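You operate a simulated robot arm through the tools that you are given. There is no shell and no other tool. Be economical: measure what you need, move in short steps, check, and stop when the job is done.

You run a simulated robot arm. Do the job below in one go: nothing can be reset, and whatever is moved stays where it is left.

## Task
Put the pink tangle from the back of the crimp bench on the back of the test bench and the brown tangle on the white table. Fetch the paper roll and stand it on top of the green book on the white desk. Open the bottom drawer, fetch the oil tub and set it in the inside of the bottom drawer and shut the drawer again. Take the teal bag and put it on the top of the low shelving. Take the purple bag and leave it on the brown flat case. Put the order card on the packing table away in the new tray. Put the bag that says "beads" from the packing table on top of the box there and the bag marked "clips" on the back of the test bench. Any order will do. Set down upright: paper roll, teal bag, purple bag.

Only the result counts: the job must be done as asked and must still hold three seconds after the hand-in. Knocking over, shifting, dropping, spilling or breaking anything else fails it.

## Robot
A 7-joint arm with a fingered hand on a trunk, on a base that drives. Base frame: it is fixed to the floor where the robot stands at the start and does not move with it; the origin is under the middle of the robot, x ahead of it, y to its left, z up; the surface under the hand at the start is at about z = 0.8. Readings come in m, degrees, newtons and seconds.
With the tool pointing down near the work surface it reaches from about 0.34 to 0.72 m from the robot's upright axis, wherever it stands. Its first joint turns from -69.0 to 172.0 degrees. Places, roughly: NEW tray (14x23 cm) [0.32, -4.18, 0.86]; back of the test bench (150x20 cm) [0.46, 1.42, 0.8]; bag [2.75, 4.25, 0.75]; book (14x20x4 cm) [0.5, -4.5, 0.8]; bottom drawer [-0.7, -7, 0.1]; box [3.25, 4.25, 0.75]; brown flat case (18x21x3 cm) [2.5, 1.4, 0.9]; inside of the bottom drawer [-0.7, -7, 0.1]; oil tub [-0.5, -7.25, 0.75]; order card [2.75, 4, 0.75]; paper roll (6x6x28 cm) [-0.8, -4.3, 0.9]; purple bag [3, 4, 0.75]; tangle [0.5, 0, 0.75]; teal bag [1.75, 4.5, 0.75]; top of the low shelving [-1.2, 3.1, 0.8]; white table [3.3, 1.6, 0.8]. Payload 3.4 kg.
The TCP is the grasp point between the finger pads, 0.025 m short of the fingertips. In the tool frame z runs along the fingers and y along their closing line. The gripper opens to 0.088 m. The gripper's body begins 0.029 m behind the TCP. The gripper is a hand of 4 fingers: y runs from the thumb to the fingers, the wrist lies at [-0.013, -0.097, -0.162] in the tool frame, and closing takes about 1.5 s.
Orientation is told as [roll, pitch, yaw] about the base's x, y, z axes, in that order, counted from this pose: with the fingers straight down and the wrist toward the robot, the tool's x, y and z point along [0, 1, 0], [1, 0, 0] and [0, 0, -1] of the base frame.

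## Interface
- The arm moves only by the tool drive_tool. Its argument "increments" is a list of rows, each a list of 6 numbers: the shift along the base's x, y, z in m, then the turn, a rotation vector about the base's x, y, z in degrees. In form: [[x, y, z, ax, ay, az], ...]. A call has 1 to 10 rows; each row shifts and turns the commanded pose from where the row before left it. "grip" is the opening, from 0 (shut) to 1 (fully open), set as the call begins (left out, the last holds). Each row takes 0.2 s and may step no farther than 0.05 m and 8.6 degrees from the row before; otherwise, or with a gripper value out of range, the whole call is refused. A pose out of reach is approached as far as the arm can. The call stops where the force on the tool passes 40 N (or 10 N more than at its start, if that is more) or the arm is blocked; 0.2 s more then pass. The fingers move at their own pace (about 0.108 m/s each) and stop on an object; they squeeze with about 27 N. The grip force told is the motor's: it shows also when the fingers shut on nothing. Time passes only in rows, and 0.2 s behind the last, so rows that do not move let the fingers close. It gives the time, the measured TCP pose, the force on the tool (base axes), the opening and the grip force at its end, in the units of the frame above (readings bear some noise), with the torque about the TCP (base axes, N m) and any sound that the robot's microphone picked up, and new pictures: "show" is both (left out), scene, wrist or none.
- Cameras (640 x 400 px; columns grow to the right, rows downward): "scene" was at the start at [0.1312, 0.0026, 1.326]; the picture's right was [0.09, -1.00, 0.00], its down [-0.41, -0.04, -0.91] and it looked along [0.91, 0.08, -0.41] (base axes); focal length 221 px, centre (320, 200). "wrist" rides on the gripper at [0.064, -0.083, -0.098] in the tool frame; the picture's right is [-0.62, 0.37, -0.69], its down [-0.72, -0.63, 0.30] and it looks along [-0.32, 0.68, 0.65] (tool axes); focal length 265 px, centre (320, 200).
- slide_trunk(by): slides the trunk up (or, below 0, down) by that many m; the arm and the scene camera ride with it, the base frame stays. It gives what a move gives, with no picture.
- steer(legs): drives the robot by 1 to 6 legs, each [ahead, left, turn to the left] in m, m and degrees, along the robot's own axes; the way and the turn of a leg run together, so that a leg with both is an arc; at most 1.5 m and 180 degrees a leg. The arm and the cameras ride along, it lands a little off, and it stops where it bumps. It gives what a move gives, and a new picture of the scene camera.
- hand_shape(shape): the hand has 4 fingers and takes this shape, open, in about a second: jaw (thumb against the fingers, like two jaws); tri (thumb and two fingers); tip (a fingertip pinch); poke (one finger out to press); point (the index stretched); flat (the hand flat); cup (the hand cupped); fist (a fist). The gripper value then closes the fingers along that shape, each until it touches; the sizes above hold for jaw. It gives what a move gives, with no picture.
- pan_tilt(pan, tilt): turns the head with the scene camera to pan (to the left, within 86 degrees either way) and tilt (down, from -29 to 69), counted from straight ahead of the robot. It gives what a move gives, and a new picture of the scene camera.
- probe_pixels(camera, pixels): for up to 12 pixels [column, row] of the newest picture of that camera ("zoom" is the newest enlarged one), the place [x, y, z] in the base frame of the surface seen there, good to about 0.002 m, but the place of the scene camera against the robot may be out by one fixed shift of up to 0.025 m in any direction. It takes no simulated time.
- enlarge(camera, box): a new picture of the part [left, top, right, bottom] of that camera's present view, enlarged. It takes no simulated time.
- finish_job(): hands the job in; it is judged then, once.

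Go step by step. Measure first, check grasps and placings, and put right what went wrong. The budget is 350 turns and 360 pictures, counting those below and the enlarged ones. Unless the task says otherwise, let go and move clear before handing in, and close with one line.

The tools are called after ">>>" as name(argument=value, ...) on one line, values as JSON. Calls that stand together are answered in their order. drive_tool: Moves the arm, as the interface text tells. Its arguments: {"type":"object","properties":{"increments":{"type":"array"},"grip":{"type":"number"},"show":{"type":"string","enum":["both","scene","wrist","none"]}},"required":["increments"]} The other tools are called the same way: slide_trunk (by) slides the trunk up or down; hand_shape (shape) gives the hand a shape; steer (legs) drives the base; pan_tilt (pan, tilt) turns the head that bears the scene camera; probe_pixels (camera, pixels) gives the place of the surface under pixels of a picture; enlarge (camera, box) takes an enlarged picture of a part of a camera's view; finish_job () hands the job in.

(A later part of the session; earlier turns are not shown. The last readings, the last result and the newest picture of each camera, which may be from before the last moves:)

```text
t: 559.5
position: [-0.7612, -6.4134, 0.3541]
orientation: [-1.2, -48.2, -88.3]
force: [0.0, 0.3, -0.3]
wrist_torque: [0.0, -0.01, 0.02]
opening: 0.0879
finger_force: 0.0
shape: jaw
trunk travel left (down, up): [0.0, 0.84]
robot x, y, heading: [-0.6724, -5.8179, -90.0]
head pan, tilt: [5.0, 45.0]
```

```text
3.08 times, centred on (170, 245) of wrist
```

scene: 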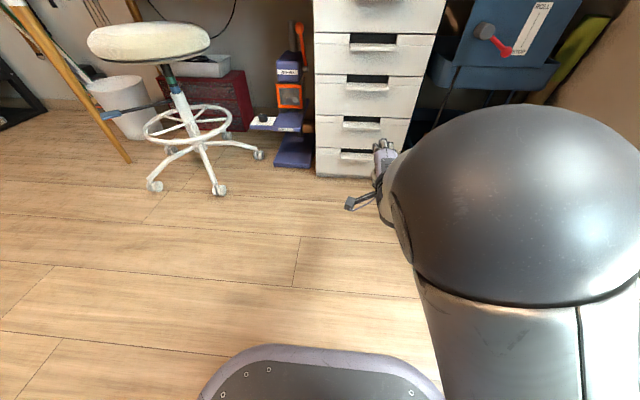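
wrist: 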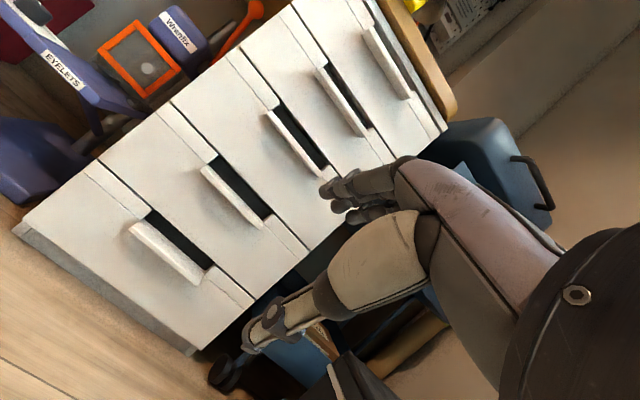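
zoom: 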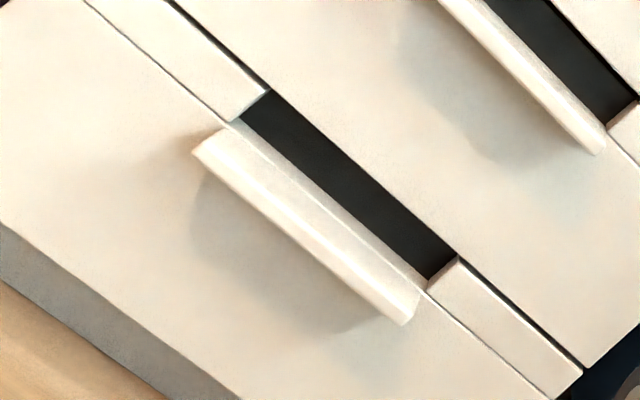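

The robot's base reaches only ~0.23 m ahead of its axis, so there's more room. The lip: x -0.69…-0.825, y -6.737…-6.767, top z 0.147, about 1 cm thick. I go near, tilt to ~62° and lower.

>>> steer(legs=[[0.24, 0, -0.3]])

>>> drive_tool(increments=[[0.0, 0, -0.04, -7, 0, 0], [0.0, 0, -0.04, -7, 0, 0], [0.002, 0, -0.04, 0, 0, 0], [0.002, 0, -0.04, 0, 0, 0], [0, 0, -0.04, 0, 0, 0], [0, 0, 0, 0, 0, 0]], grip=0.62, show="wrist")

```text
t: 561.3
position: [-0.7652, -6.654, 0.3547]
orientation: [-1.2, -48.1, -88.6]
force: [-0.2, 0.8, -0.7]
wrist_torque: [0.02, 0.02, -0.01]
opening: 0.0877
finger_force: 0.1
shape: jaw
trunk travel left (down, up): [0.0, 0.84]
robot x, y, heading: [-0.6679, -6.06, -89.9]
head pan, tilt: [5.0, 45.0]
```

scene: 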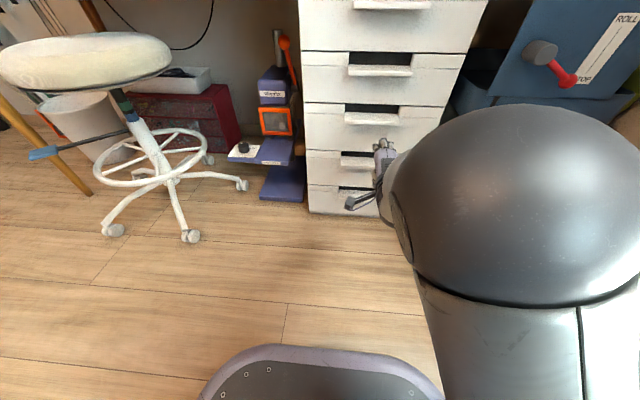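

```text
t: 562.7
position: [-0.7617, -6.6567, 0.1513]
orientation: [-2.1, -62.4, -87.8]
force: [0.2, 0.4, 0.5]
wrist_torque: [-0.02, -0.04, -0.01]
opening: 0.055
finger_force: 0.0
shape: jaw
trunk travel left (down, up): [0.0, 0.84]
robot x, y, heading: [-0.6705, -6.0627, -90.0]
head pan, tilt: [5.0, 45.0]
```

wrist: 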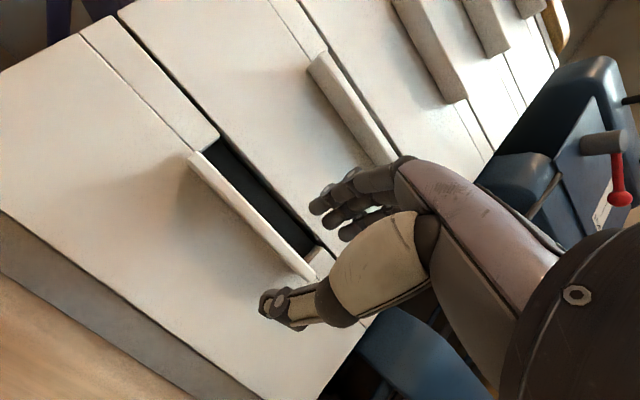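

>>> drive_tool(increments=[[0.002, -0.03, -0.003, 0, 0, 0], [0.002, -0.025, -0.004, 0, 0, 0], [0, -0.014, -0.003, 0, 0, 0], [0, 0, 0, 0, 0, 0]], show="wrist")

```text
t: 563.7
position: [-0.7573, -6.7259, 0.1435]
orientation: [-2.0, -62.1, -87.9]
force: [0.6, 0.2, -0.2]
wrist_torque: [0.01, 0.0, 0.0]
opening: 0.0548
finger_force: 0.0
shape: jaw
trunk travel left (down, up): [0.0, 0.84]
robot x, y, heading: [-0.6718, -6.0566, -90.0]
head pan, tilt: [5.0, 45.0]
```

wrist: 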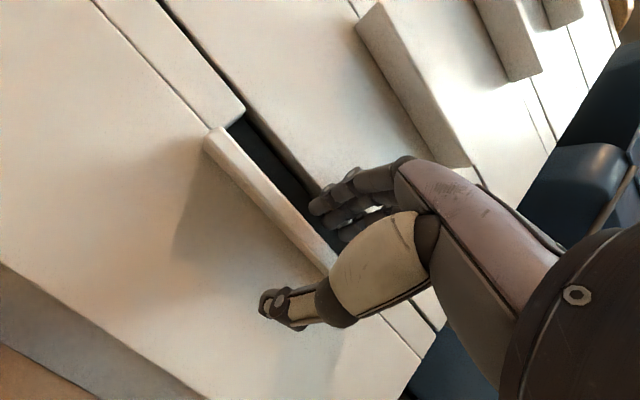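

The lip is between fingers (above) and thumb (below). I close.

>>> drive_tool(increments=[[0, 0, 0, 0, 0, 0], [0, 0, 0, 0, 0, 0], [0, 0, 0, 0, 0, 0], [0, 0, 0, 0, 0, 0], [0, 0, 0, 0, 0, 0]], grip=0, show="wrist")

```text
t: 564.9
position: [-0.7563, -6.7245, 0.1438]
orientation: [-1.9, -62.2, -87.9]
force: [-2.0, -1.3, -0.1]
wrist_torque: [-0.28, 0.08, 0.02]
opening: 0.0113
finger_force: 27.3
shape: jaw
trunk travel left (down, up): [0.0, 0.84]
robot x, y, heading: [-0.6691, -6.0597, -90.3]
head pan, tilt: [5.0, 45.0]
```

wrist: 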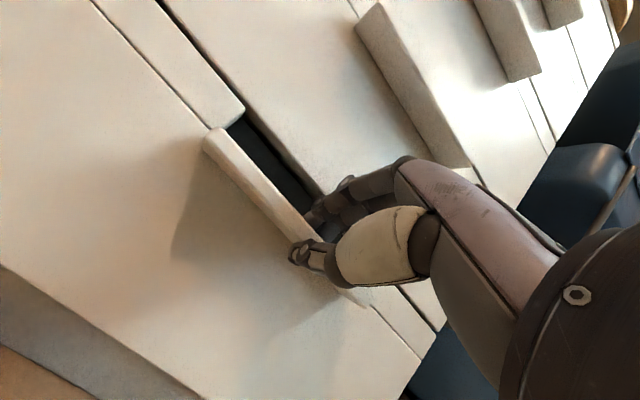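

Gripped on the 11 mm lip. I pull with the base, 8 cm first.

>>> steer(legs=[[-0.1, 0, 0]])

>>> drive_tool(increments=[[0, 0, 0, 0, 0, 0]], show="wrist")

```text
t: 566.0
position: [-0.7568, -6.6244, 0.1448]
orientation: [-2.1, -62.2, -87.8]
force: [0.7, 0.9, 0.5]
wrist_torque: [-0.36, 0.14, 0.04]
opening: 0.0112
finger_force: 27.1
shape: jaw
trunk travel left (down, up): [0.0, 0.84]
robot x, y, heading: [-0.6702, -5.9605, -89.9]
head pan, tilt: [5.0, 45.0]
```

scene: 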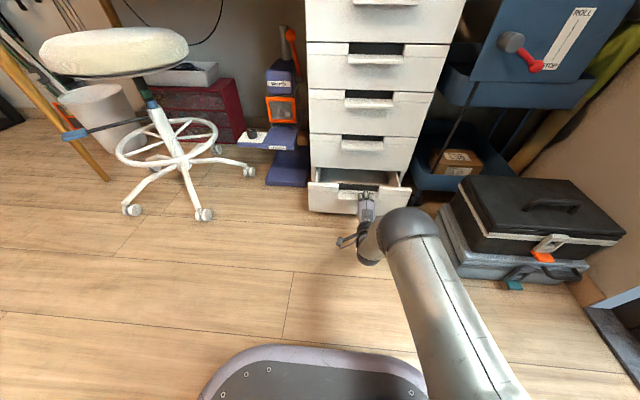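

```text
t: 566.4
position: [-0.7581, -6.6242, 0.1432]
orientation: [-1.9, -62.2, -87.9]
force: [0.4, 1.1, 0.5]
wrist_torque: [-0.34, 0.09, 0.04]
opening: 0.011
finger_force: 27.3
shape: jaw
trunk travel left (down, up): [0.0, 0.84]
robot x, y, heading: [-0.6711, -5.9569, -90.1]
head pan, tilt: [5.0, 45.0]
```

wrist: 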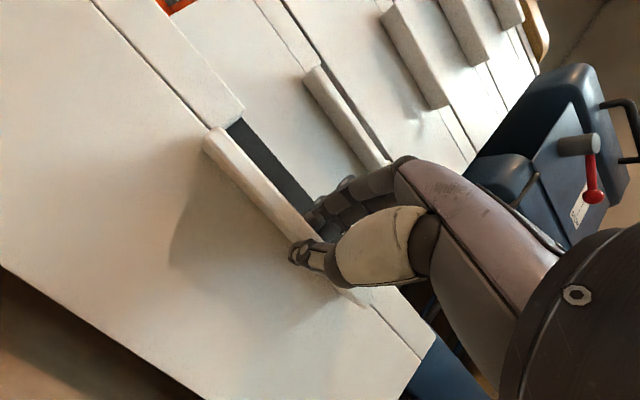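

The drawer is opening freely. I pull another 15 cm.

>>> steer(legs=[[-0.15, 0, 0]])

```text
t: 567.8
position: [-0.7574, -6.4765, 0.1459]
orientation: [-1.9, -62.2, -87.8]
force: [1.0, 0.5, 0.6]
wrist_torque: [-0.33, 0.13, 0.05]
opening: 0.0114
finger_force: 26.9
shape: jaw
trunk travel left (down, up): [0.0, 0.84]
robot x, y, heading: [-0.6682, -5.8112, -90.2]
head pan, tilt: [5.0, 45.0]
```

scene: 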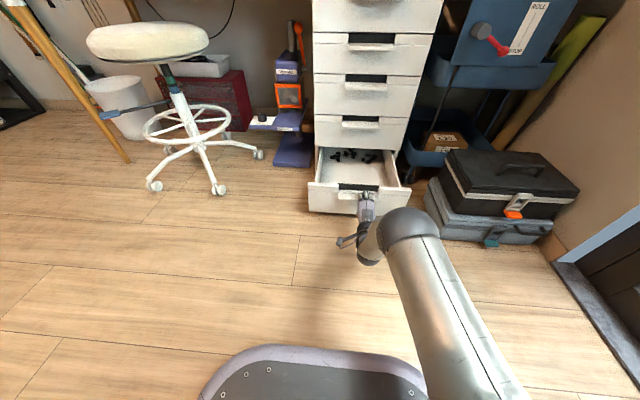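

Open by 25 cm; small black parts lie at its back. I release the lip and withdraw.

>>> drive_tool(increments=[[0, 0, 0, 0, 0, 0], [0, 0, 0, 0, 0, 0], [0, 0, 0, 0, 0, 0]], grip=0.62, show="none")

>>> drive_tool(increments=[[0, 0.04, 0.0, 0, 0, 0], [0, 0.04, 0.02, 0, 0, 0], [0, 0.02, 0.04, 0, 0, 0], [0, 0, 0.04, 0, 0, 0], [0, 0, 0.04, 0, 0, 0], [0, 0, 0.04, 0, 0, 0]], show="scene")

>>> enlarge(camera="scene", box=[290, 120, 430, 240])

```text
t: 568.6
position: [-0.7574, -6.4779, 0.1443]
orientation: [-2.1, -62.2, -87.9]
force: [-0.2, 0.1, -0.9]
wrist_torque: [-0.01, 0.04, 0.02]
opening: 0.0544
finger_force: 0.1
shape: jaw
trunk travel left (down, up): [0.0, 0.84]
robot x, y, heading: [-0.6714, -5.8167, -89.9]
head pan, tilt: [5.0, 45.0]
```

```text
t: 570.0
position: [-0.7577, -6.3778, 0.3222]
orientation: [-2.0, -62.2, -87.8]
force: [0.7, 0.9, -0.3]
wrist_torque: [-0.04, 0.0, -0.02]
opening: 0.0541
finger_force: 0.0
shape: jaw
trunk travel left (down, up): [0.0, 0.84]
robot x, y, heading: [-0.6707, -5.811, -90.1]
head pan, tilt: [5.0, 45.0]
```

scene: 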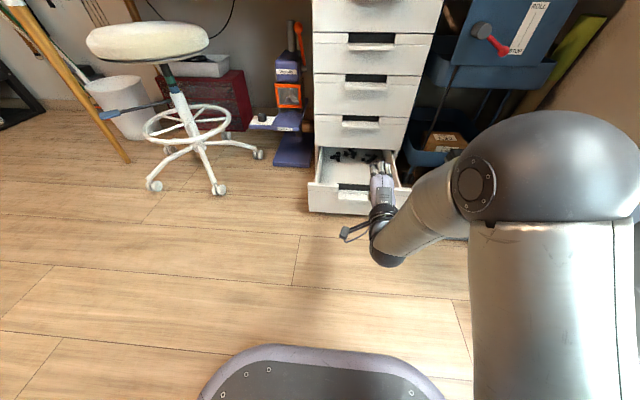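

```text
3.33 times, centred on (360, 180) of scene
```

zoom: 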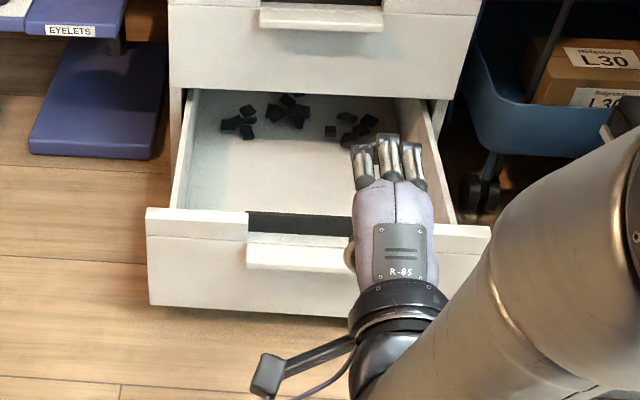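

>>> probe_pixels(camera="zoom", pixels=[[270, 170], [230, 195], [320, 190], [245, 132], [345, 135], [195, 210], [160, 215], [300, 212], [175, 150], [190, 180], [435, 200], [300, 228]])

```text
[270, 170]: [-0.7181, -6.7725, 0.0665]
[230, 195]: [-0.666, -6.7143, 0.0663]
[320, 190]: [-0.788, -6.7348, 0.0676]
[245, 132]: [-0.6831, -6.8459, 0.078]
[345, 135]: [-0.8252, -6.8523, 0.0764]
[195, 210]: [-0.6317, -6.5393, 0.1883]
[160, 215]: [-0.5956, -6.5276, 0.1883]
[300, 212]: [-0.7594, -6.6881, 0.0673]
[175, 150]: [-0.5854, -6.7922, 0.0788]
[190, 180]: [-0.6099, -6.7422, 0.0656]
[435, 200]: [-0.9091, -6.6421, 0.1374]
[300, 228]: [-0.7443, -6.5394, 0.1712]
```

Drawer floor is z≈0.052, inside y -6.55…-6.767 exposed. Now I straighten the hand and raise the trunk to fetch the tub.

>>> drive_tool(increments=[[0, 0, 0.02, 7.8, 0, 0], [0, 0, 0.01, 7.8, 0, 0], [0, 0, 0, 7.8, 0, 0], [0, 0, 0, 7.8, 0, 0], [0, 0, 0, 7.8, 0, 0], [0, 0, 0, 7.8, 0, 0], [0, 0, 0, 7.8, 0, 0], [0, 0, 0, 7.6, 0, 0], [0, 0, 0, 0, 0, 0]], grip=1, show="none")

>>> slide_trunk(by=0.35)

>>> slide_trunk(by=0.22)

```text
t: 572.0
position: [-0.7574, -6.3785, 0.3542]
orientation: [-0.1, 0.0, -89.0]
force: [0.0, 0.7, 0.4]
wrist_torque: [0.0, 0.01, 0.0]
opening: 0.0877
finger_force: 0.2
shape: jaw
trunk travel left (down, up): [0.0, 0.84]
robot x, y, heading: [-0.6662, -5.817, -90.2]
head pan, tilt: [5.0, 45.0]
```

```text
t: 575.4
position: [-0.7574, -6.3772, 0.7043]
orientation: [-0.1, 0.1, -89.0]
force: [0.8, 0.2, 0.1]
wrist_torque: [-0.01, 0.0, -0.01]
opening: 0.0875
finger_force: 0.1
shape: jaw
trunk travel left (down, up): [-0.35, 0.49]
robot x, y, heading: [-0.6702, -5.8155, -90.1]
head pan, tilt: [5.0, 45.0]
```

```text
t: 577.7
position: [-0.7562, -6.3787, 0.9242]
orientation: [-0.1, -0.1, -89.1]
force: [0.4, 0.4, 0.3]
wrist_torque: [0.0, 0.02, 0.02]
opening: 0.088
finger_force: 0.0
shape: jaw
trunk travel left (down, up): [-0.57, 0.27]
robot x, y, heading: [-0.6659, -5.8143, -90.4]
head pan, tilt: [5.0, 45.0]
```

>>> steer(legs=[[0.34, 0.06, 0.5]])

>>> drive_tool(increments=[[0.01, 0, 0, 0, 0, -8.5], [0.01, 0, 0, 0, 0, -8.5], [0.01, 0, 0, 0, 0, -8.5], [0, 0, 0, 0, 0, -8.5], [0, 0, 0, 0, 0, -8.5], [0, 0, 0, 0, 0, -8.5], [0, 0, 0, 0, 0, -8.5], [0, 0, 0, 0, 0, -8.5], [0, 0, 0, 0, 0, -8.5], [0, 0, 0, 0, 0, -8.5]], show="wrist")

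```text
t: 580.0
position: [-0.6932, -6.7253, 0.9245]
orientation: [0.0, 0.0, -88.7]
force: [-0.7, 0.0, -1.8]
wrist_torque: [0.02, -0.02, 0.01]
opening: 0.0875
finger_force: 0.0
shape: jaw
trunk travel left (down, up): [-0.57, 0.27]
robot x, y, heading: [-0.6087, -6.1622, -89.5]
head pan, tilt: [5.0, 45.0]
```

scene: 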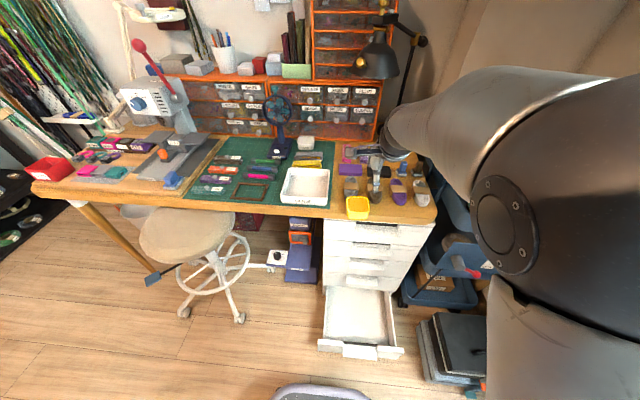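

```text
t: 582.2
position: [-0.6796, -6.729, 0.9293]
orientation: [0.3, 2.8, -176.0]
force: [-0.4, 0.0, -0.8]
wrist_torque: [-0.01, 0.01, 0.01]
opening: 0.0877
finger_force: 0.0
shape: jaw
trunk travel left (down, up): [-0.57, 0.27]
robot x, y, heading: [-0.6054, -6.1585, -89.7]
head pan, tilt: [5.0, 45.0]
```

wrist: 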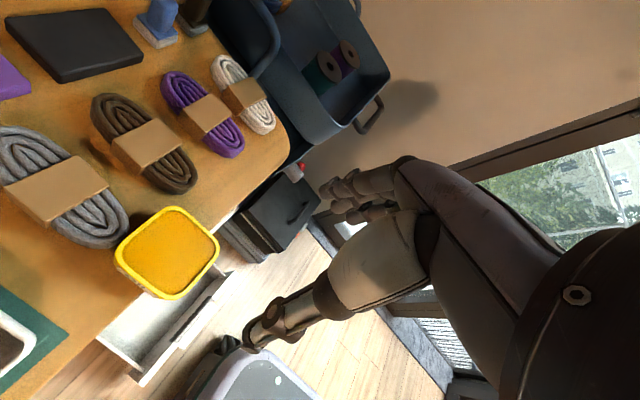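

>>> drive_tool(increments=[[0.004, -0.02, -0.03, 0, 2.8, 0], [0.004, -0.021, -0.03, 0, 0, 0], [0, 0, -0.04, 0, 0, 0], [0, 0, -0.02, 0, 0, 0], [0, 0, 0, 0, 0, 0]], grip=0.82, show="wrist")

```text
t: 583.4
position: [-0.6557, -6.7662, 0.8045]
orientation: [-0.4, -2.8, -173.6]
force: [0.0, 0.2, -0.6]
wrist_torque: [0.0, 0.01, -0.03]
opening: 0.0721
finger_force: 0.0
shape: jaw
trunk travel left (down, up): [-0.57, 0.27]
robot x, y, heading: [-0.6083, -6.1597, -89.6]
head pan, tilt: [5.0, 45.0]
```

wrist: 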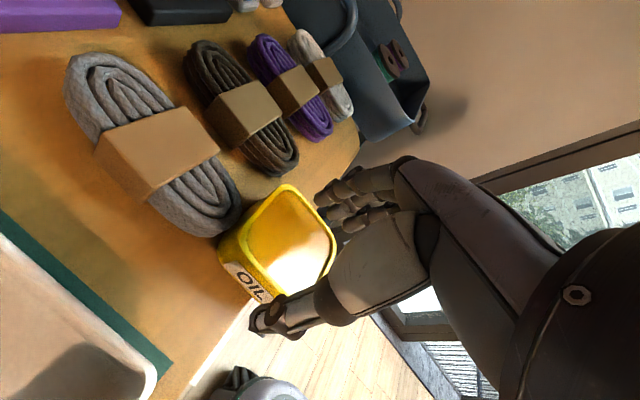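

>>> steer(legs=[[0, -0.016, 0]])

>>> drive_tool(increments=[[0, -0.002, -0.012, 0, 0, 0], [0, -0.002, -0.012, 0, 0, 0], [0, 0, 0, 0, 0, 0]], show="wrist")

```text
t: 584.2
position: [-0.672, -6.7663, 0.8048]
orientation: [-0.3, -2.6, -173.7]
force: [1.1, -0.6, 0.5]
wrist_torque: [-0.01, 0.03, 0.03]
opening: 0.0725
finger_force: 0.1
shape: jaw
trunk travel left (down, up): [-0.57, 0.27]
robot x, y, heading: [-0.6255, -6.1592, -89.5]
head pan, tilt: [5.0, 45.0]
```

scene: 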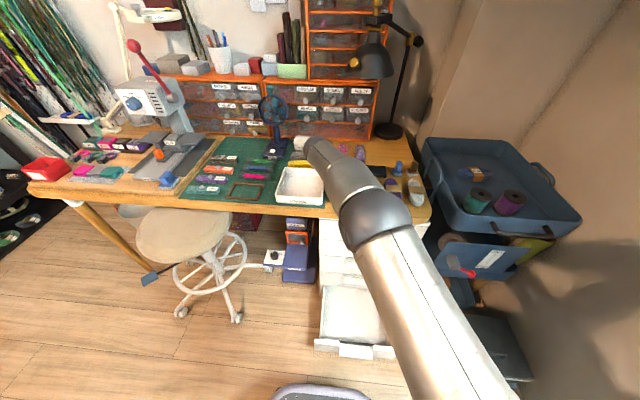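

```text
t: 585.0
position: [-0.6714, -6.7708, 0.7798]
orientation: [-0.3, -2.8, -173.6]
force: [0.7, -0.2, 0.1]
wrist_torque: [0.01, -0.02, -0.01]
opening: 0.0727
finger_force: 0.0
shape: jaw
trunk travel left (down, up): [-0.57, 0.27]
robot x, y, heading: [-0.6209, -6.1579, -89.8]
head pan, tilt: [5.0, 45.0]
```

wrist: 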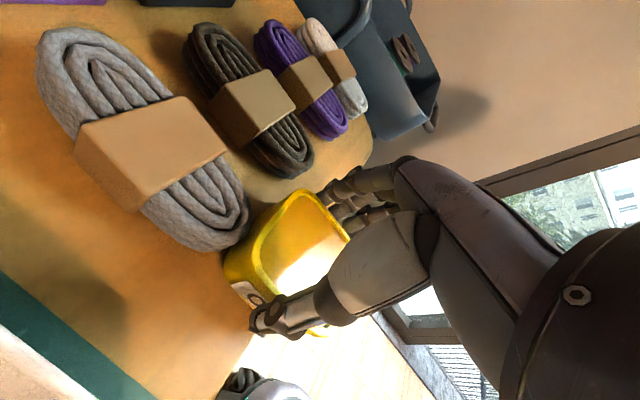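

Well aligned. I go down the last 15 mm and close.

>>> drive_tool(increments=[[0, 0.001, -0.008, 0, 0, 0], [0, 0, -0.006, 0, 0, 0], [0, 0, 0, 0, 0, 0]], show="none")

>>> drive_tool(increments=[[0, 0, 0, 0, 0, 0], [0, 0, 0, 0, 0, 0], [0, 0, 0, 0, 0, 0], [0, 0, 0, 0, 0, 0], [0, 0, 0, 0, 0, 0]], grip=0, show="wrist")

```text
t: 585.8
position: [-0.6713, -6.7698, 0.7667]
orientation: [-0.4, -2.8, -173.7]
force: [0.0, -0.4, 0.5]
wrist_torque: [-0.01, -0.01, 0.01]
opening: 0.0723
finger_force: 0.0
shape: jaw
trunk travel left (down, up): [-0.57, 0.27]
robot x, y, heading: [-0.6214, -6.1618, -89.6]
head pan, tilt: [5.0, 45.0]
```

```text
t: 587.0
position: [-0.6719, -6.7698, 0.7662]
orientation: [-0.5, -2.8, -173.6]
force: [0.4, 0.1, -1.2]
wrist_torque: [0.03, -0.06, 0.0]
opening: 0.0602
finger_force: 27.3
shape: jaw
trunk travel left (down, up): [-0.57, 0.27]
robot x, y, heading: [-0.6239, -6.1608, -89.6]
head pan, tilt: [5.0, 45.0]
```

wrist: 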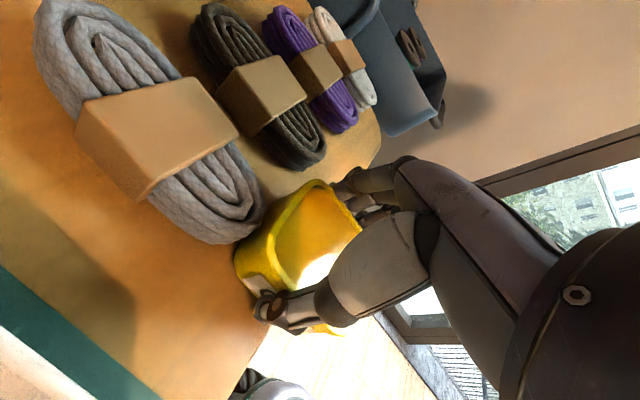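

Gripped again. I lift along the reverse path.

>>> drive_tool(increments=[[0, 0, 0.02, 0, 0, 0], [0, 0, 0.03, 0, 0, 0], [0, 0, 0.04, 0, 0, 0], [0, 0.01, 0.03, 0, 0, 0], [0, 0.01, 0.03, 0, 0, 0], [0, 0, 0, 0, 0, 0]], show="wrist")

```text
t: 588.4
position: [-0.6773, -6.7523, 0.9124]
orientation: [-0.9, -2.3, -174.0]
force: [-0.1, 0.1, -3.6]
wrist_torque: [0.0, -0.03, -0.02]
opening: 0.0602
finger_force: 26.4
shape: jaw
trunk travel left (down, up): [-0.57, 0.27]
robot x, y, heading: [-0.625, -6.1637, -89.7]
head pan, tilt: [5.0, 45.0]
```

wrist: 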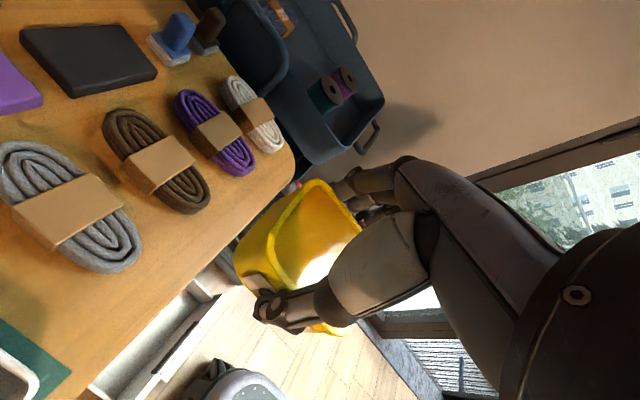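

Level and clear. I rotate the hand back about z, a few rows at a time.

>>> drive_tool(increments=[[0, 0, 0.005, 0, 0, 6], [0, 0, 0.005, 0, 0, 7], [0, 0, 0, 0, 0, 8], [0, 0, 0, 0, 0, 8], [0, 0, 0, 0, 0, 0]], show="none")

```text
t: 589.3
position: [-0.688, -6.7424, 0.8389]
orientation: [-8.7, 2.9, -152.5]
force: [-0.8, -0.6, -2.5]
wrist_torque: [-0.02, 0.01, 0.02]
opening: 0.0601
finger_force: 26.7
shape: jaw
trunk travel left (down, up): [-0.57, 0.27]
robot x, y, heading: [-0.6273, -6.158, -89.8]
head pan, tilt: [5.0, 45.0]
stopped in row 4: the arm was blocked; the commanded pose is now the measured one
```

>>> drive_tool(increments=[[0, 0, 0.02, -3.3, 0.4, 0], [0, 0, 0.02, -3.3, 0.4, 0], [0, 0, 0.02, -3.3, 0.4, 0], [0, 0, 0, 0, 0, 0]], show="none")

```text
t: 590.1
position: [-0.7007, -6.7327, 0.8161]
orientation: [-8.5, 2.5, -154.3]
force: [0.0, 0.8, -3.8]
wrist_torque: [-0.02, -0.01, 0.01]
opening: 0.0603
finger_force: 26.4
shape: jaw
trunk travel left (down, up): [-0.57, 0.27]
robot x, y, heading: [-0.6245, -6.1593, -89.8]
head pan, tilt: [5.0, 45.0]
stopped in row 4: the arm was blocked; the commanded pose is now the measured one
```

The arm is sagging in a bad configuration; I raise the trunk at once and back off the bench.

>>> slide_trunk(by=0.12)

>>> steer(legs=[[-0.25, 0, 0]])

>>> drive_tool(increments=[[0, -0.03, 0.02, 0, 0, 0], [0, -0.02, 0.02, 0, 0, 0], [0, 0, 0, 0, 0, 0]], show="both")

```text
t: 591.6
position: [-0.7006, -6.7322, 0.9386]
orientation: [-8.4, 2.4, -154.1]
force: [0.0, -0.2, -2.5]
wrist_torque: [-0.03, -0.01, -0.01]
opening: 0.06
finger_force: 27.0
shape: jaw
trunk travel left (down, up): [-0.69, 0.15]
robot x, y, heading: [-0.6255, -6.1574, -89.7]
head pan, tilt: [5.0, 45.0]
```

```text
t: 593.5
position: [-0.7048, -6.4767, 0.9398]
orientation: [-8.3, 2.4, -154.3]
force: [0.1, -0.5, -3.0]
wrist_torque: [-0.04, -0.01, 0.02]
opening: 0.06
finger_force: 26.9
shape: jaw
trunk travel left (down, up): [-0.69, 0.15]
robot x, y, heading: [-0.6226, -5.9078, -89.6]
head pan, tilt: [5.0, 45.0]
```

scene: 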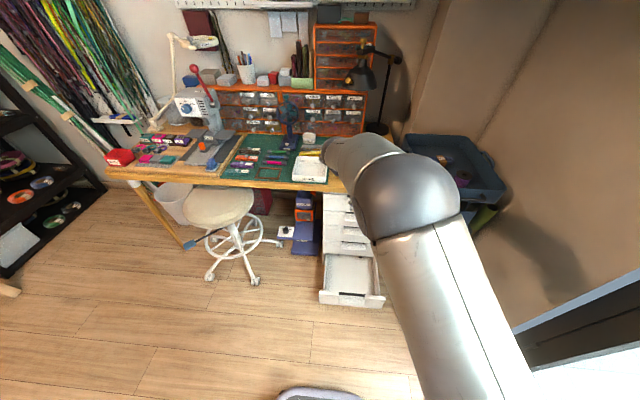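

```text
t: 594.3
position: [-0.7064, -6.5267, 0.9781]
orientation: [-8.4, 2.3, -154.4]
force: [0.5, -0.3, -2.3]
wrist_torque: [-0.01, -0.04, 0.05]
opening: 0.0598
finger_force: 27.2
shape: jaw
trunk travel left (down, up): [-0.69, 0.15]
robot x, y, heading: [-0.629, -5.9053, -90.2]
head pan, tilt: [5.0, 45.0]
```

scene: 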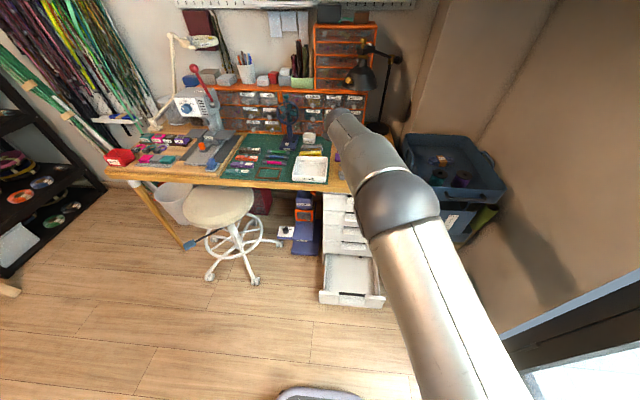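
wrist: 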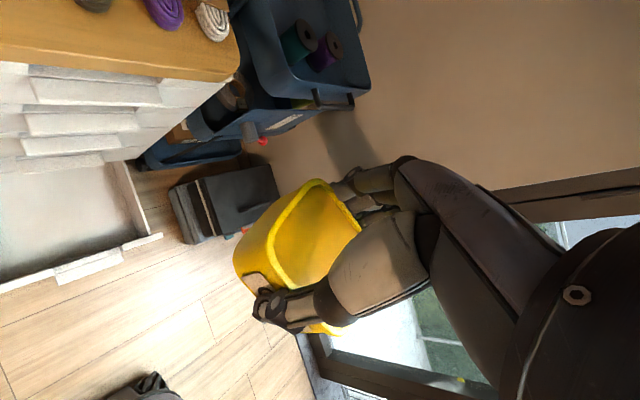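

Free space now. I level the tub first, then turn.

>>> drive_tool(increments=[[0, 0, 0.01, -3.2, 0.4, 0], [0, 0, 0.01, -3.2, 0.4, 0], [0, 0, 0, -3.2, 0.4, 0], [0, 0, 0, 0, 0, 0]], show="none")

>>> drive_tool(increments=[[0, 0, 0, 0, 0, 8], [0, 0, 0, 0, 0, 8], [0, 0, 0, 0, 0, 8], [0, 0, 0, 0, 0, 8], [0, 0, 0, 0, 0, 0]], show="none")

```text
t: 595.3
position: [-0.7148, -6.5274, 0.9919]
orientation: [-0.6, -2.0, -155.5]
force: [0.5, -0.1, -3.9]
wrist_torque: [0.02, -0.03, 0.0]
opening: 0.0601
finger_force: 27.0
shape: jaw
trunk travel left (down, up): [-0.69, 0.15]
robot x, y, heading: [-0.6233, -5.9047, -89.9]
head pan, tilt: [5.0, 45.0]
```

```text
t: 596.5
position: [-0.7114, -6.5293, 0.9962]
orientation: [0.4, -2.1, -123.1]
force: [-0.6, 0.3, -3.6]
wrist_torque: [-0.02, -0.04, 0.04]
opening: 0.0599
finger_force: 27.1
shape: jaw
trunk travel left (down, up): [-0.69, 0.15]
robot x, y, heading: [-0.6273, -5.9039, -90.1]
head pan, tilt: [5.0, 45.0]
```

Works well. I finish the turn.

>>> drive_tool(increments=[[0, 0, 0, 0, 0, 8], [0, 0, 0, 0, 0, 8], [0, 0, 0, 0, 0, 8], [0, 0, 0, 0, 0, 8], [0, 0, 0, 0, 0, 0]], show="wrist")

```text
t: 597.7
position: [-0.7043, -6.5265, 0.9987]
orientation: [-0.2, -3.0, -90.2]
force: [0.4, -0.2, -2.6]
wrist_torque: [0.0, 0.0, -0.03]
opening: 0.0598
finger_force: 27.2
shape: jaw
trunk travel left (down, up): [-0.69, 0.15]
robot x, y, heading: [-0.625, -5.9073, -89.7]
head pan, tilt: [5.0, 45.0]
```

wrist: 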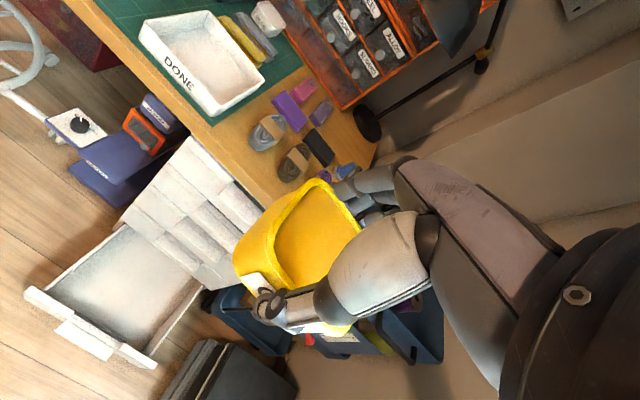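

Tub level. I slide the trunk down above the open drawer.

>>> slide_trunk(by=-0.35)

>>> slide_trunk(by=-0.34)

>>> steer(legs=[[0.05, -0.05, 0]])

>>> drive_tool(increments=[[0, 0, 0, 0, 0, 0]], show="wrist")

```text
t: 601.1
position: [-0.7044, -6.527, 0.6487]
orientation: [-0.1, -2.8, -90.4]
force: [0.2, 0.7, -2.8]
wrist_torque: [0.02, -0.06, 0.01]
opening: 0.0599
finger_force: 27.4
shape: jaw
trunk travel left (down, up): [-0.34, 0.5]
robot x, y, heading: [-0.6238, -5.906, -89.9]
head pan, tilt: [5.0, 45.0]
```

```text
t: 604.4
position: [-0.7034, -6.5269, 0.3075]
orientation: [-0.1, -2.9, -90.4]
force: [-0.5, 0.0, -2.5]
wrist_torque: [-0.03, 0.0, 0.03]
opening: 0.06
finger_force: 27.3
shape: jaw
trunk travel left (down, up): [0.0, 0.84]
robot x, y, heading: [-0.6273, -5.9047, -89.9]
head pan, tilt: [5.0, 45.0]
```

```text
t: 605.5
position: [-0.754, -6.5768, 0.3092]
orientation: [-0.1, -2.8, -90.4]
force: [-0.4, -0.4, -2.7]
wrist_torque: [-0.01, 0.02, 0.01]
opening: 0.0598
finger_force: 26.6
shape: jaw
trunk travel left (down, up): [0.0, 0.84]
robot x, y, heading: [-0.6774, -5.9553, -90.3]
head pan, tilt: [5.0, 45.0]
```

scene: 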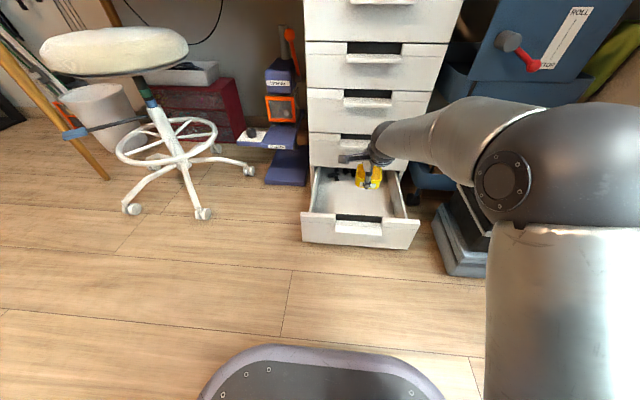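

```text
t: 605.9
position: [-0.7547, -6.5772, 0.308]
orientation: [0.0, -2.8, -90.4]
force: [0.9, 0.8, -3.6]
wrist_torque: [-0.02, -0.01, 0.0]
opening: 0.0599
finger_force: 27.6
shape: jaw
trunk travel left (down, up): [0.0, 0.84]
robot x, y, heading: [-0.671, -5.9547, -89.9]
head pan, tilt: [5.0, 45.0]
```

wrist: 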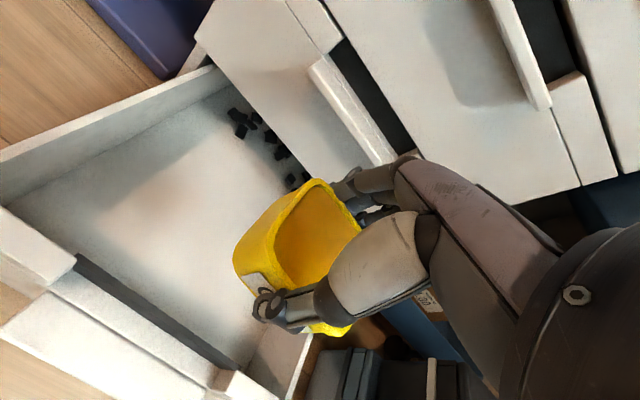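

>>> probe_pixels(camera="wrist", pixels=[[160, 230], [220, 200], [200, 330], [150, 330], [250, 150], [60, 150], [290, 150], [320, 75], [180, 300]])

```text
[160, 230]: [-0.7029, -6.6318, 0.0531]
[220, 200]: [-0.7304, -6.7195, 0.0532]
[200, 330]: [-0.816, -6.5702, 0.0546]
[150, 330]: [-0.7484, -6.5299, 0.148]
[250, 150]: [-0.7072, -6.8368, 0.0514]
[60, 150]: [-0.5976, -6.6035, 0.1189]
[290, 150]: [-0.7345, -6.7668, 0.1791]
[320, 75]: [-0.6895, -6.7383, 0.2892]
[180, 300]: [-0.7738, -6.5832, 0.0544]
```

Drawer floor z 0.0535. I lower the tub in at (-0.755, -6.63).

>>> drive_tool(increments=[[0, -0.025, -0.03, 0, 0, 0], [0, -0.025, -0.04, 0, 0, 0], [0, 0, -0.045, 0, 0, 0], [0, 0, -0.045, 0, 0, 0], [0, 0, -0.03, 0, 0, 0], [0, 0, 0, 0, 0, 0]], show="both")

```text
t: 607.2
position: [-0.7552, -6.6255, 0.1197]
orientation: [-0.2, -3.0, -90.4]
force: [0.4, 0.2, -2.4]
wrist_torque: [0.02, -0.02, 0.0]
opening: 0.0597
finger_force: 26.5
shape: jaw
trunk travel left (down, up): [0.0, 0.84]
robot x, y, heading: [-0.6758, -5.9611, -89.8]
head pan, tilt: [5.0, 45.0]
```

scene: 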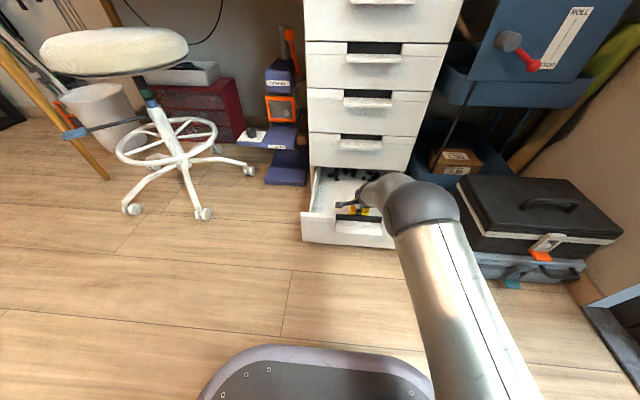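
wrist: 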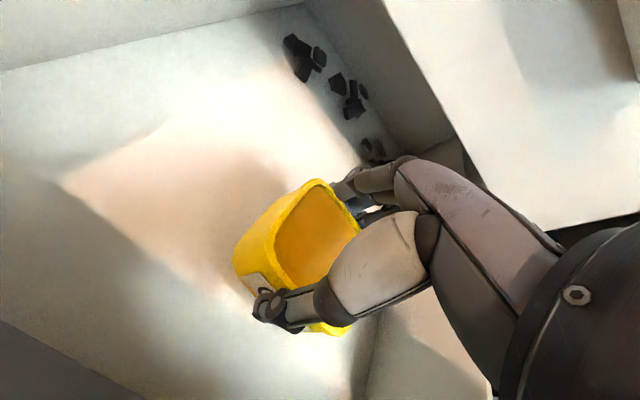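

>>> drive_tool(increments=[[0, 0, -0.015, 0, 0, 0], [0, 0, -0.012, 0, 0, 0], [0, 0, -0.006, 0, 0, 0], [0, 0, 0, 0, 0, 0]], show="none")

```text
t: 608.2
position: [-0.7549, -6.6261, 0.0865]
orientation: [-0.1, -2.7, -90.5]
force: [-0.5, -0.5, -3.9]
wrist_torque: [-0.03, -0.05, -0.02]
opening: 0.0598
finger_force: 26.8
shape: jaw
trunk travel left (down, up): [0.0, 0.84]
robot x, y, heading: [-0.6728, -5.9538, -89.9]
head pan, tilt: [5.0, 45.0]
```

>>> drive_tool(increments=[[0, 0, -0.002, 0, 0, 0], [0, 0, 0, 0, 0, 0]], show="none")

>>> drive_tool(increments=[[0, 0, 0, 0, 0, 0], [0, 0, 0, 0, 0, 0], [0, 0, 0, 0, 0, 0], [0, 0, 0, 0, 0, 0]], grip=0.9, show="none")

>>> drive_tool(increments=[[0, 0, 0.02, 0, 0, 0], [0, 0, 0.04, 0, 0, 0], [0, 0, 0.045, 0, 0, 0], [0, 0, 0.045, 0, 0, 0], [0, 0.02, 0.045, 0, 0, 0], [0, 0.03, 0.03, 0, 0, 0]], show="both")

```text
t: 608.9
position: [-0.7557, -6.6268, 0.0847]
orientation: [-0.1, -2.9, -90.4]
force: [0.3, -0.2, 0.1]
wrist_torque: [0.05, 0.02, -0.01]
opening: 0.0599
finger_force: 27.1
shape: jaw
trunk travel left (down, up): [0.0, 0.84]
robot x, y, heading: [-0.676, -5.9581, -89.8]
head pan, tilt: [5.0, 45.0]
```

```text
t: 609.9
position: [-0.755, -6.6267, 0.0844]
orientation: [-0.1, -2.9, -90.4]
force: [0.2, 0.1, 0.5]
wrist_torque: [0.02, 0.0, -0.01]
opening: 0.0793
finger_force: 0.1
shape: jaw
trunk travel left (down, up): [0.0, 0.84]
robot x, y, heading: [-0.6751, -5.9552, -89.8]
head pan, tilt: [5.0, 45.0]
```

```text
t: 611.2
position: [-0.7555, -6.5774, 0.3095]
orientation: [-0.1, -2.8, -90.3]
force: [0.0, -0.1, 0.0]
wrist_torque: [-0.02, -0.02, -0.01]
opening: 0.0791
finger_force: 0.1
shape: jaw
trunk travel left (down, up): [0.0, 0.84]
robot x, y, heading: [-0.6735, -5.9597, -89.9]
head pan, tilt: [5.0, 45.0]
```

scene: 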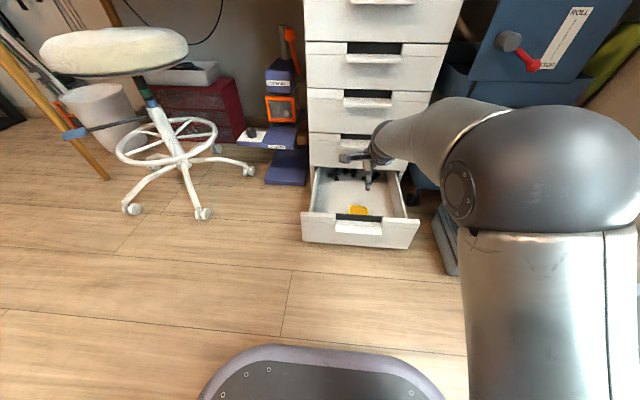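
wrist: 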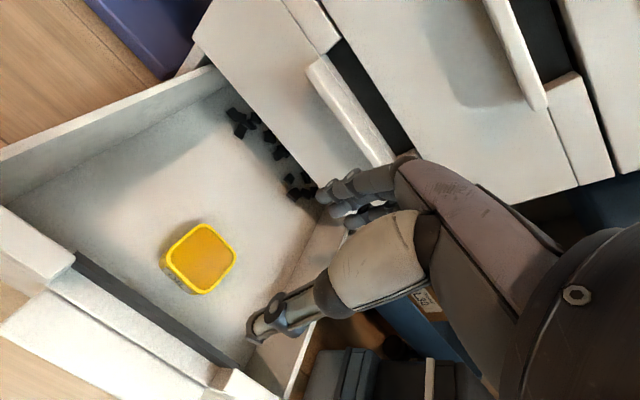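

The tub stands in the drawer. To shut it I'll re-grip the lip as before: back off, tilt the hand, lower.

>>> steer(legs=[[-0.15, 0, 0]])

>>> drive_tool(increments=[[0, 0.025, 0, -7.4, 0, 0], [0, 0.025, 0, -7.4, 0, 0], [0, 0, 0, -7.4, 0, 0], [0, 0, 0, -7.4, 0, 0], [0, 0, 0, -7.4, 0, 0], [0, 0, 0, -7.4, 0, 0], [0, 0, 0, -7.4, 0, 0], [0, 0, 0, -7.4, 0, 0], [0, 0, 0, 0, 0, 0]], grip=0.62, show="none")

```text
t: 612.6
position: [-0.7544, -6.4304, 0.3095]
orientation: [0.0, -3.0, -90.4]
force: [-0.1, -0.4, 0.2]
wrist_torque: [-0.01, -0.03, -0.03]
opening: 0.0792
finger_force: 0.0
shape: jaw
trunk travel left (down, up): [0.0, 0.84]
robot x, y, heading: [-0.6741, -5.8085, -89.9]
head pan, tilt: [5.0, 45.0]
```

scene: 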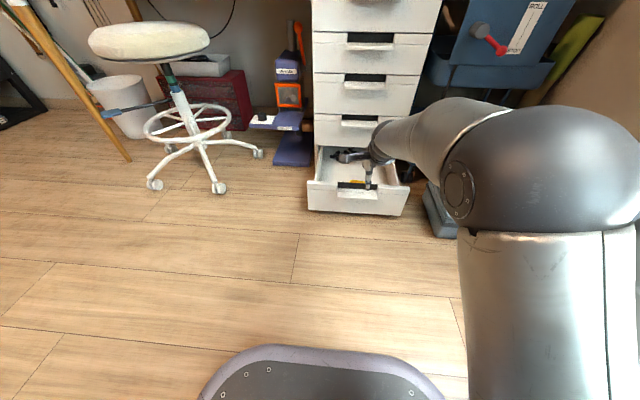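

```text
t: 614.6
position: [-0.7693, -6.3824, 0.3166]
orientation: [5.8, -62.4, -97.4]
force: [-0.7, 0.0, -1.0]
wrist_torque: [0.01, 0.01, -0.01]
opening: 0.0549
finger_force: 0.1
shape: jaw
trunk travel left (down, up): [0.0, 0.84]
robot x, y, heading: [-0.6755, -5.8078, -89.9]
head pan, tilt: [5.0, 45.0]
```

>>> drive_tool(increments=[[0.004, 0, -0.045, 0, 0, 0], [0.004, 0, -0.045, 0, 0, 0], [0.004, 0, -0.045, 0, 0, 0], [0, 0, -0.035, 0, 0, 0], [0, 0, 0, 0, 0, 0]], show="wrist")

```text
t: 615.8
position: [-0.7449, -6.3785, 0.1411]
orientation: [0.4, -62.1, -90.6]
force: [0.6, 0.2, -0.7]
wrist_torque: [-0.01, 0.0, 0.01]
opening: 0.055
finger_force: 0.0
shape: jaw
trunk travel left (down, up): [0.0, 0.84]
robot x, y, heading: [-0.6767, -5.8064, -90.0]
head pan, tilt: [5.0, 45.0]
```

wrist: 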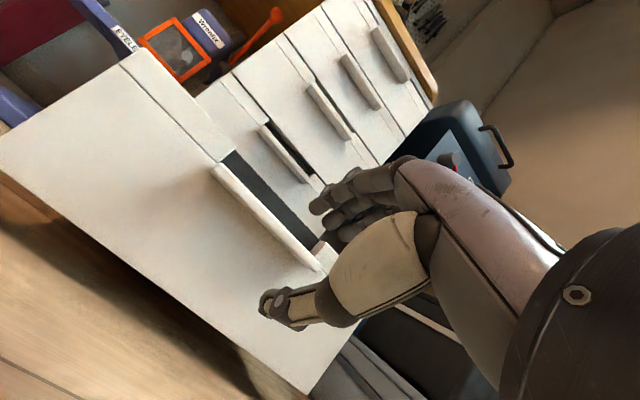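

>>> drive_tool(increments=[[-0.005, -0.035, 0.001, 0, 0, 0], [-0.005, -0.035, 0.001, 0, 0, 0], [0, -0.027, 0, 0, 0, 0], [0, 0, 0, 0, 0, 0]], show="wrist")

```text
t: 616.8
position: [-0.7527, -6.4771, 0.1431]
orientation: [0.4, -62.0, -90.7]
force: [-0.4, -0.6, -0.1]
wrist_torque: [0.01, 0.02, 0.0]
opening: 0.0551
finger_force: 0.1
shape: jaw
trunk travel left (down, up): [0.0, 0.84]
robot x, y, heading: [-0.6768, -5.8031, -89.9]
head pan, tilt: [5.0, 45.0]
```

wrist: 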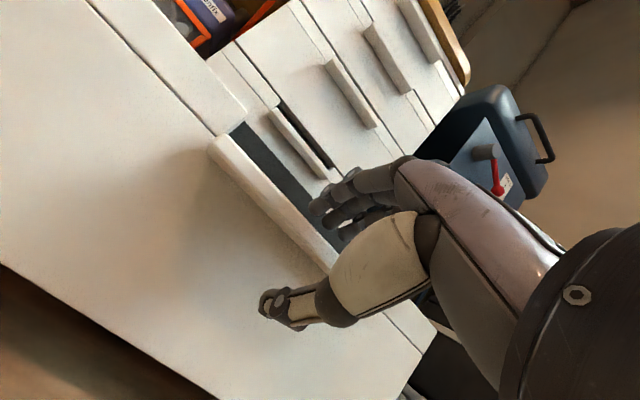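

Same pose as when gripped before. I close on the lip and push the drawer shut with the base.

>>> drive_tool(increments=[[0, 0, 0, 0, 0, 0], [0, 0, 0, 0, 0, 0], [0, 0, 0, 0, 0, 0], [0, 0, 0, 0, 0, 0], [0, 0, 0, 0, 0, 0]], grip=0, show="none")

>>> steer(legs=[[0.2, 0, 0]])

```text
t: 618.0
position: [-0.7541, -6.4758, 0.1422]
orientation: [0.4, -62.1, -90.7]
force: [0.0, -0.4, -0.1]
wrist_torque: [-0.25, 0.08, 0.01]
opening: 0.0103
finger_force: 27.1
shape: jaw
trunk travel left (down, up): [0.0, 0.84]
robot x, y, heading: [-0.6743, -5.8075, -89.9]
head pan, tilt: [5.0, 45.0]
```

```text
t: 619.6
position: [-0.752, -6.6761, 0.1429]
orientation: [0.5, -62.1, -90.8]
force: [-9.8, -1.4, -0.2]
wrist_torque: [-0.3, 0.06, -0.25]
opening: 0.0104
finger_force: 27.0
shape: jaw
trunk travel left (down, up): [0.0, 0.84]
robot x, y, heading: [-0.6755, -6.0081, -89.8]
head pan, tilt: [5.0, 45.0]
```

scene: 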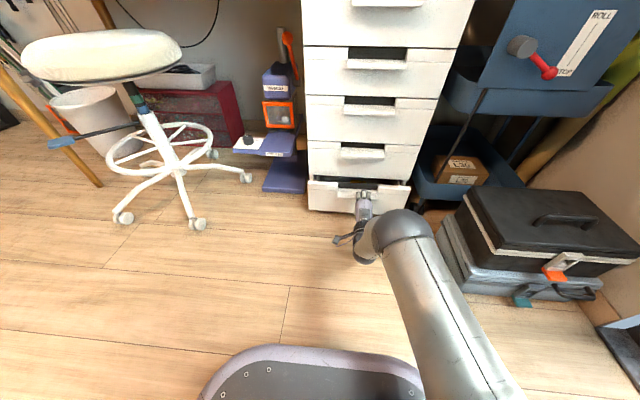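

Nearly shut; I push the last 5 cm.

>>> steer(legs=[[0.046, 0, 0]])

>>> drive_tool(increments=[[0, -0.004, 0, 0, 0, 0], [0, -0.004, 0, 0, 0, 0], [0, 0, 0, 0, 0, 0]], show="wrist")

```text
t: 620.5
position: [-0.7524, -6.7215, 0.1416]
orientation: [0.4, -62.1, -90.8]
force: [-5.6, -4.4, -0.6]
wrist_torque: [-0.21, 0.08, -0.08]
opening: 0.0106
finger_force: 27.1
shape: jaw
trunk travel left (down, up): [0.0, 0.84]
robot x, y, heading: [-0.6753, -6.052, -89.8]
head pan, tilt: [5.0, 45.0]
```

scene: 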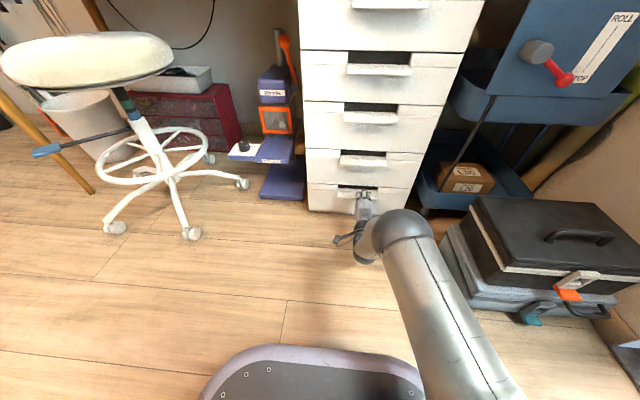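

```text
t: 621.1
position: [-0.7525, -6.7273, 0.1439]
orientation: [0.5, -62.2, -90.7]
force: [-0.5, 24.5, 9.4]
wrist_torque: [-0.56, 0.1, -0.04]
opening: 0.0113
finger_force: 27.0
shape: jaw
trunk travel left (down, up): [0.0, 0.84]
robot x, y, heading: [-0.6758, -6.0522, -89.6]
head pan, tilt: [5.0, 45.0]
stopped in row 3: the force on the tool passed its limit at 44 N (the readings are from after the stop); the commanded pose is now the measured one
```

wrist: 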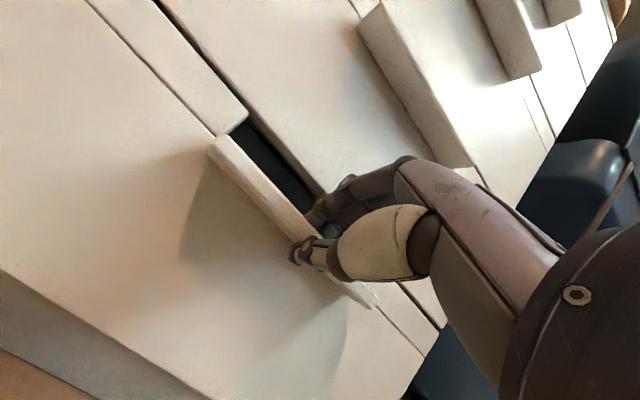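

Firm stop: the drawer is shut. I release and withdraw.

>>> drive_tool(increments=[[0, 0, 0, 0, 0, 0], [0, 0, 0, 0, 0, 0], [0, 0, 0, 0, 0, 0]], grip=0.62, show="none")

>>> drive_tool(increments=[[0, 0.035, 0.0, 0, 0, 0], [0, 0.04, 0.0, 0, 0, 0], [0, 0.03, 0.02, 0, 0, 0], [0, 0, 0.04, 0, 0, 0], [0, 0, 0.04, 0, 0, 0]], show="wrist")

>>> probe_pixels(camera="wrist", pixels=[[100, 200], [140, 120], [200, 250], [250, 100]])

```text
t: 622.0
position: [-0.753, -6.7275, 0.1422]
orientation: [0.5, -62.1, -90.8]
force: [-0.1, 0.1, 0.1]
wrist_torque: [0.02, -0.02, -0.01]
opening: 0.0541
finger_force: 0.0
shape: jaw
trunk travel left (down, up): [0.0, 0.84]
robot x, y, heading: [-0.6749, -6.0556, -89.9]
head pan, tilt: [5.0, 45.0]
```

```text
t: 623.1
position: [-0.7518, -6.6223, 0.2407]
orientation: [0.4, -62.0, -90.7]
force: [0.2, -1.1, -0.1]
wrist_torque: [0.01, 0.0, 0.01]
opening: 0.0542
finger_force: 0.0
shape: jaw
trunk travel left (down, up): [0.0, 0.84]
robot x, y, heading: [-0.6702, -6.0522, -89.8]
head pan, tilt: [5.0, 45.0]
```

wrist: 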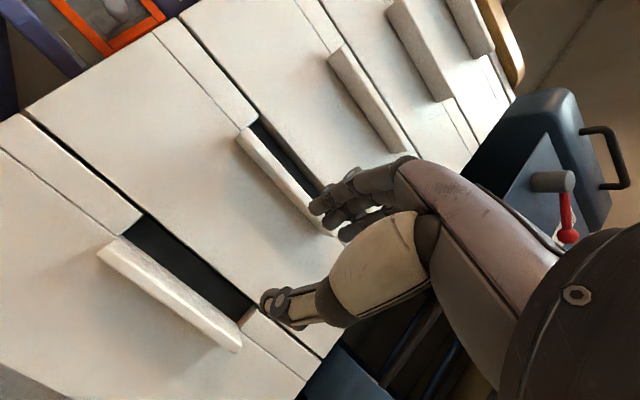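

```text
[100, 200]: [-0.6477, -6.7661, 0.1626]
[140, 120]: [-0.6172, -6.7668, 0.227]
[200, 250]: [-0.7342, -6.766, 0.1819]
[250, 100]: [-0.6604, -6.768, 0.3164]
```

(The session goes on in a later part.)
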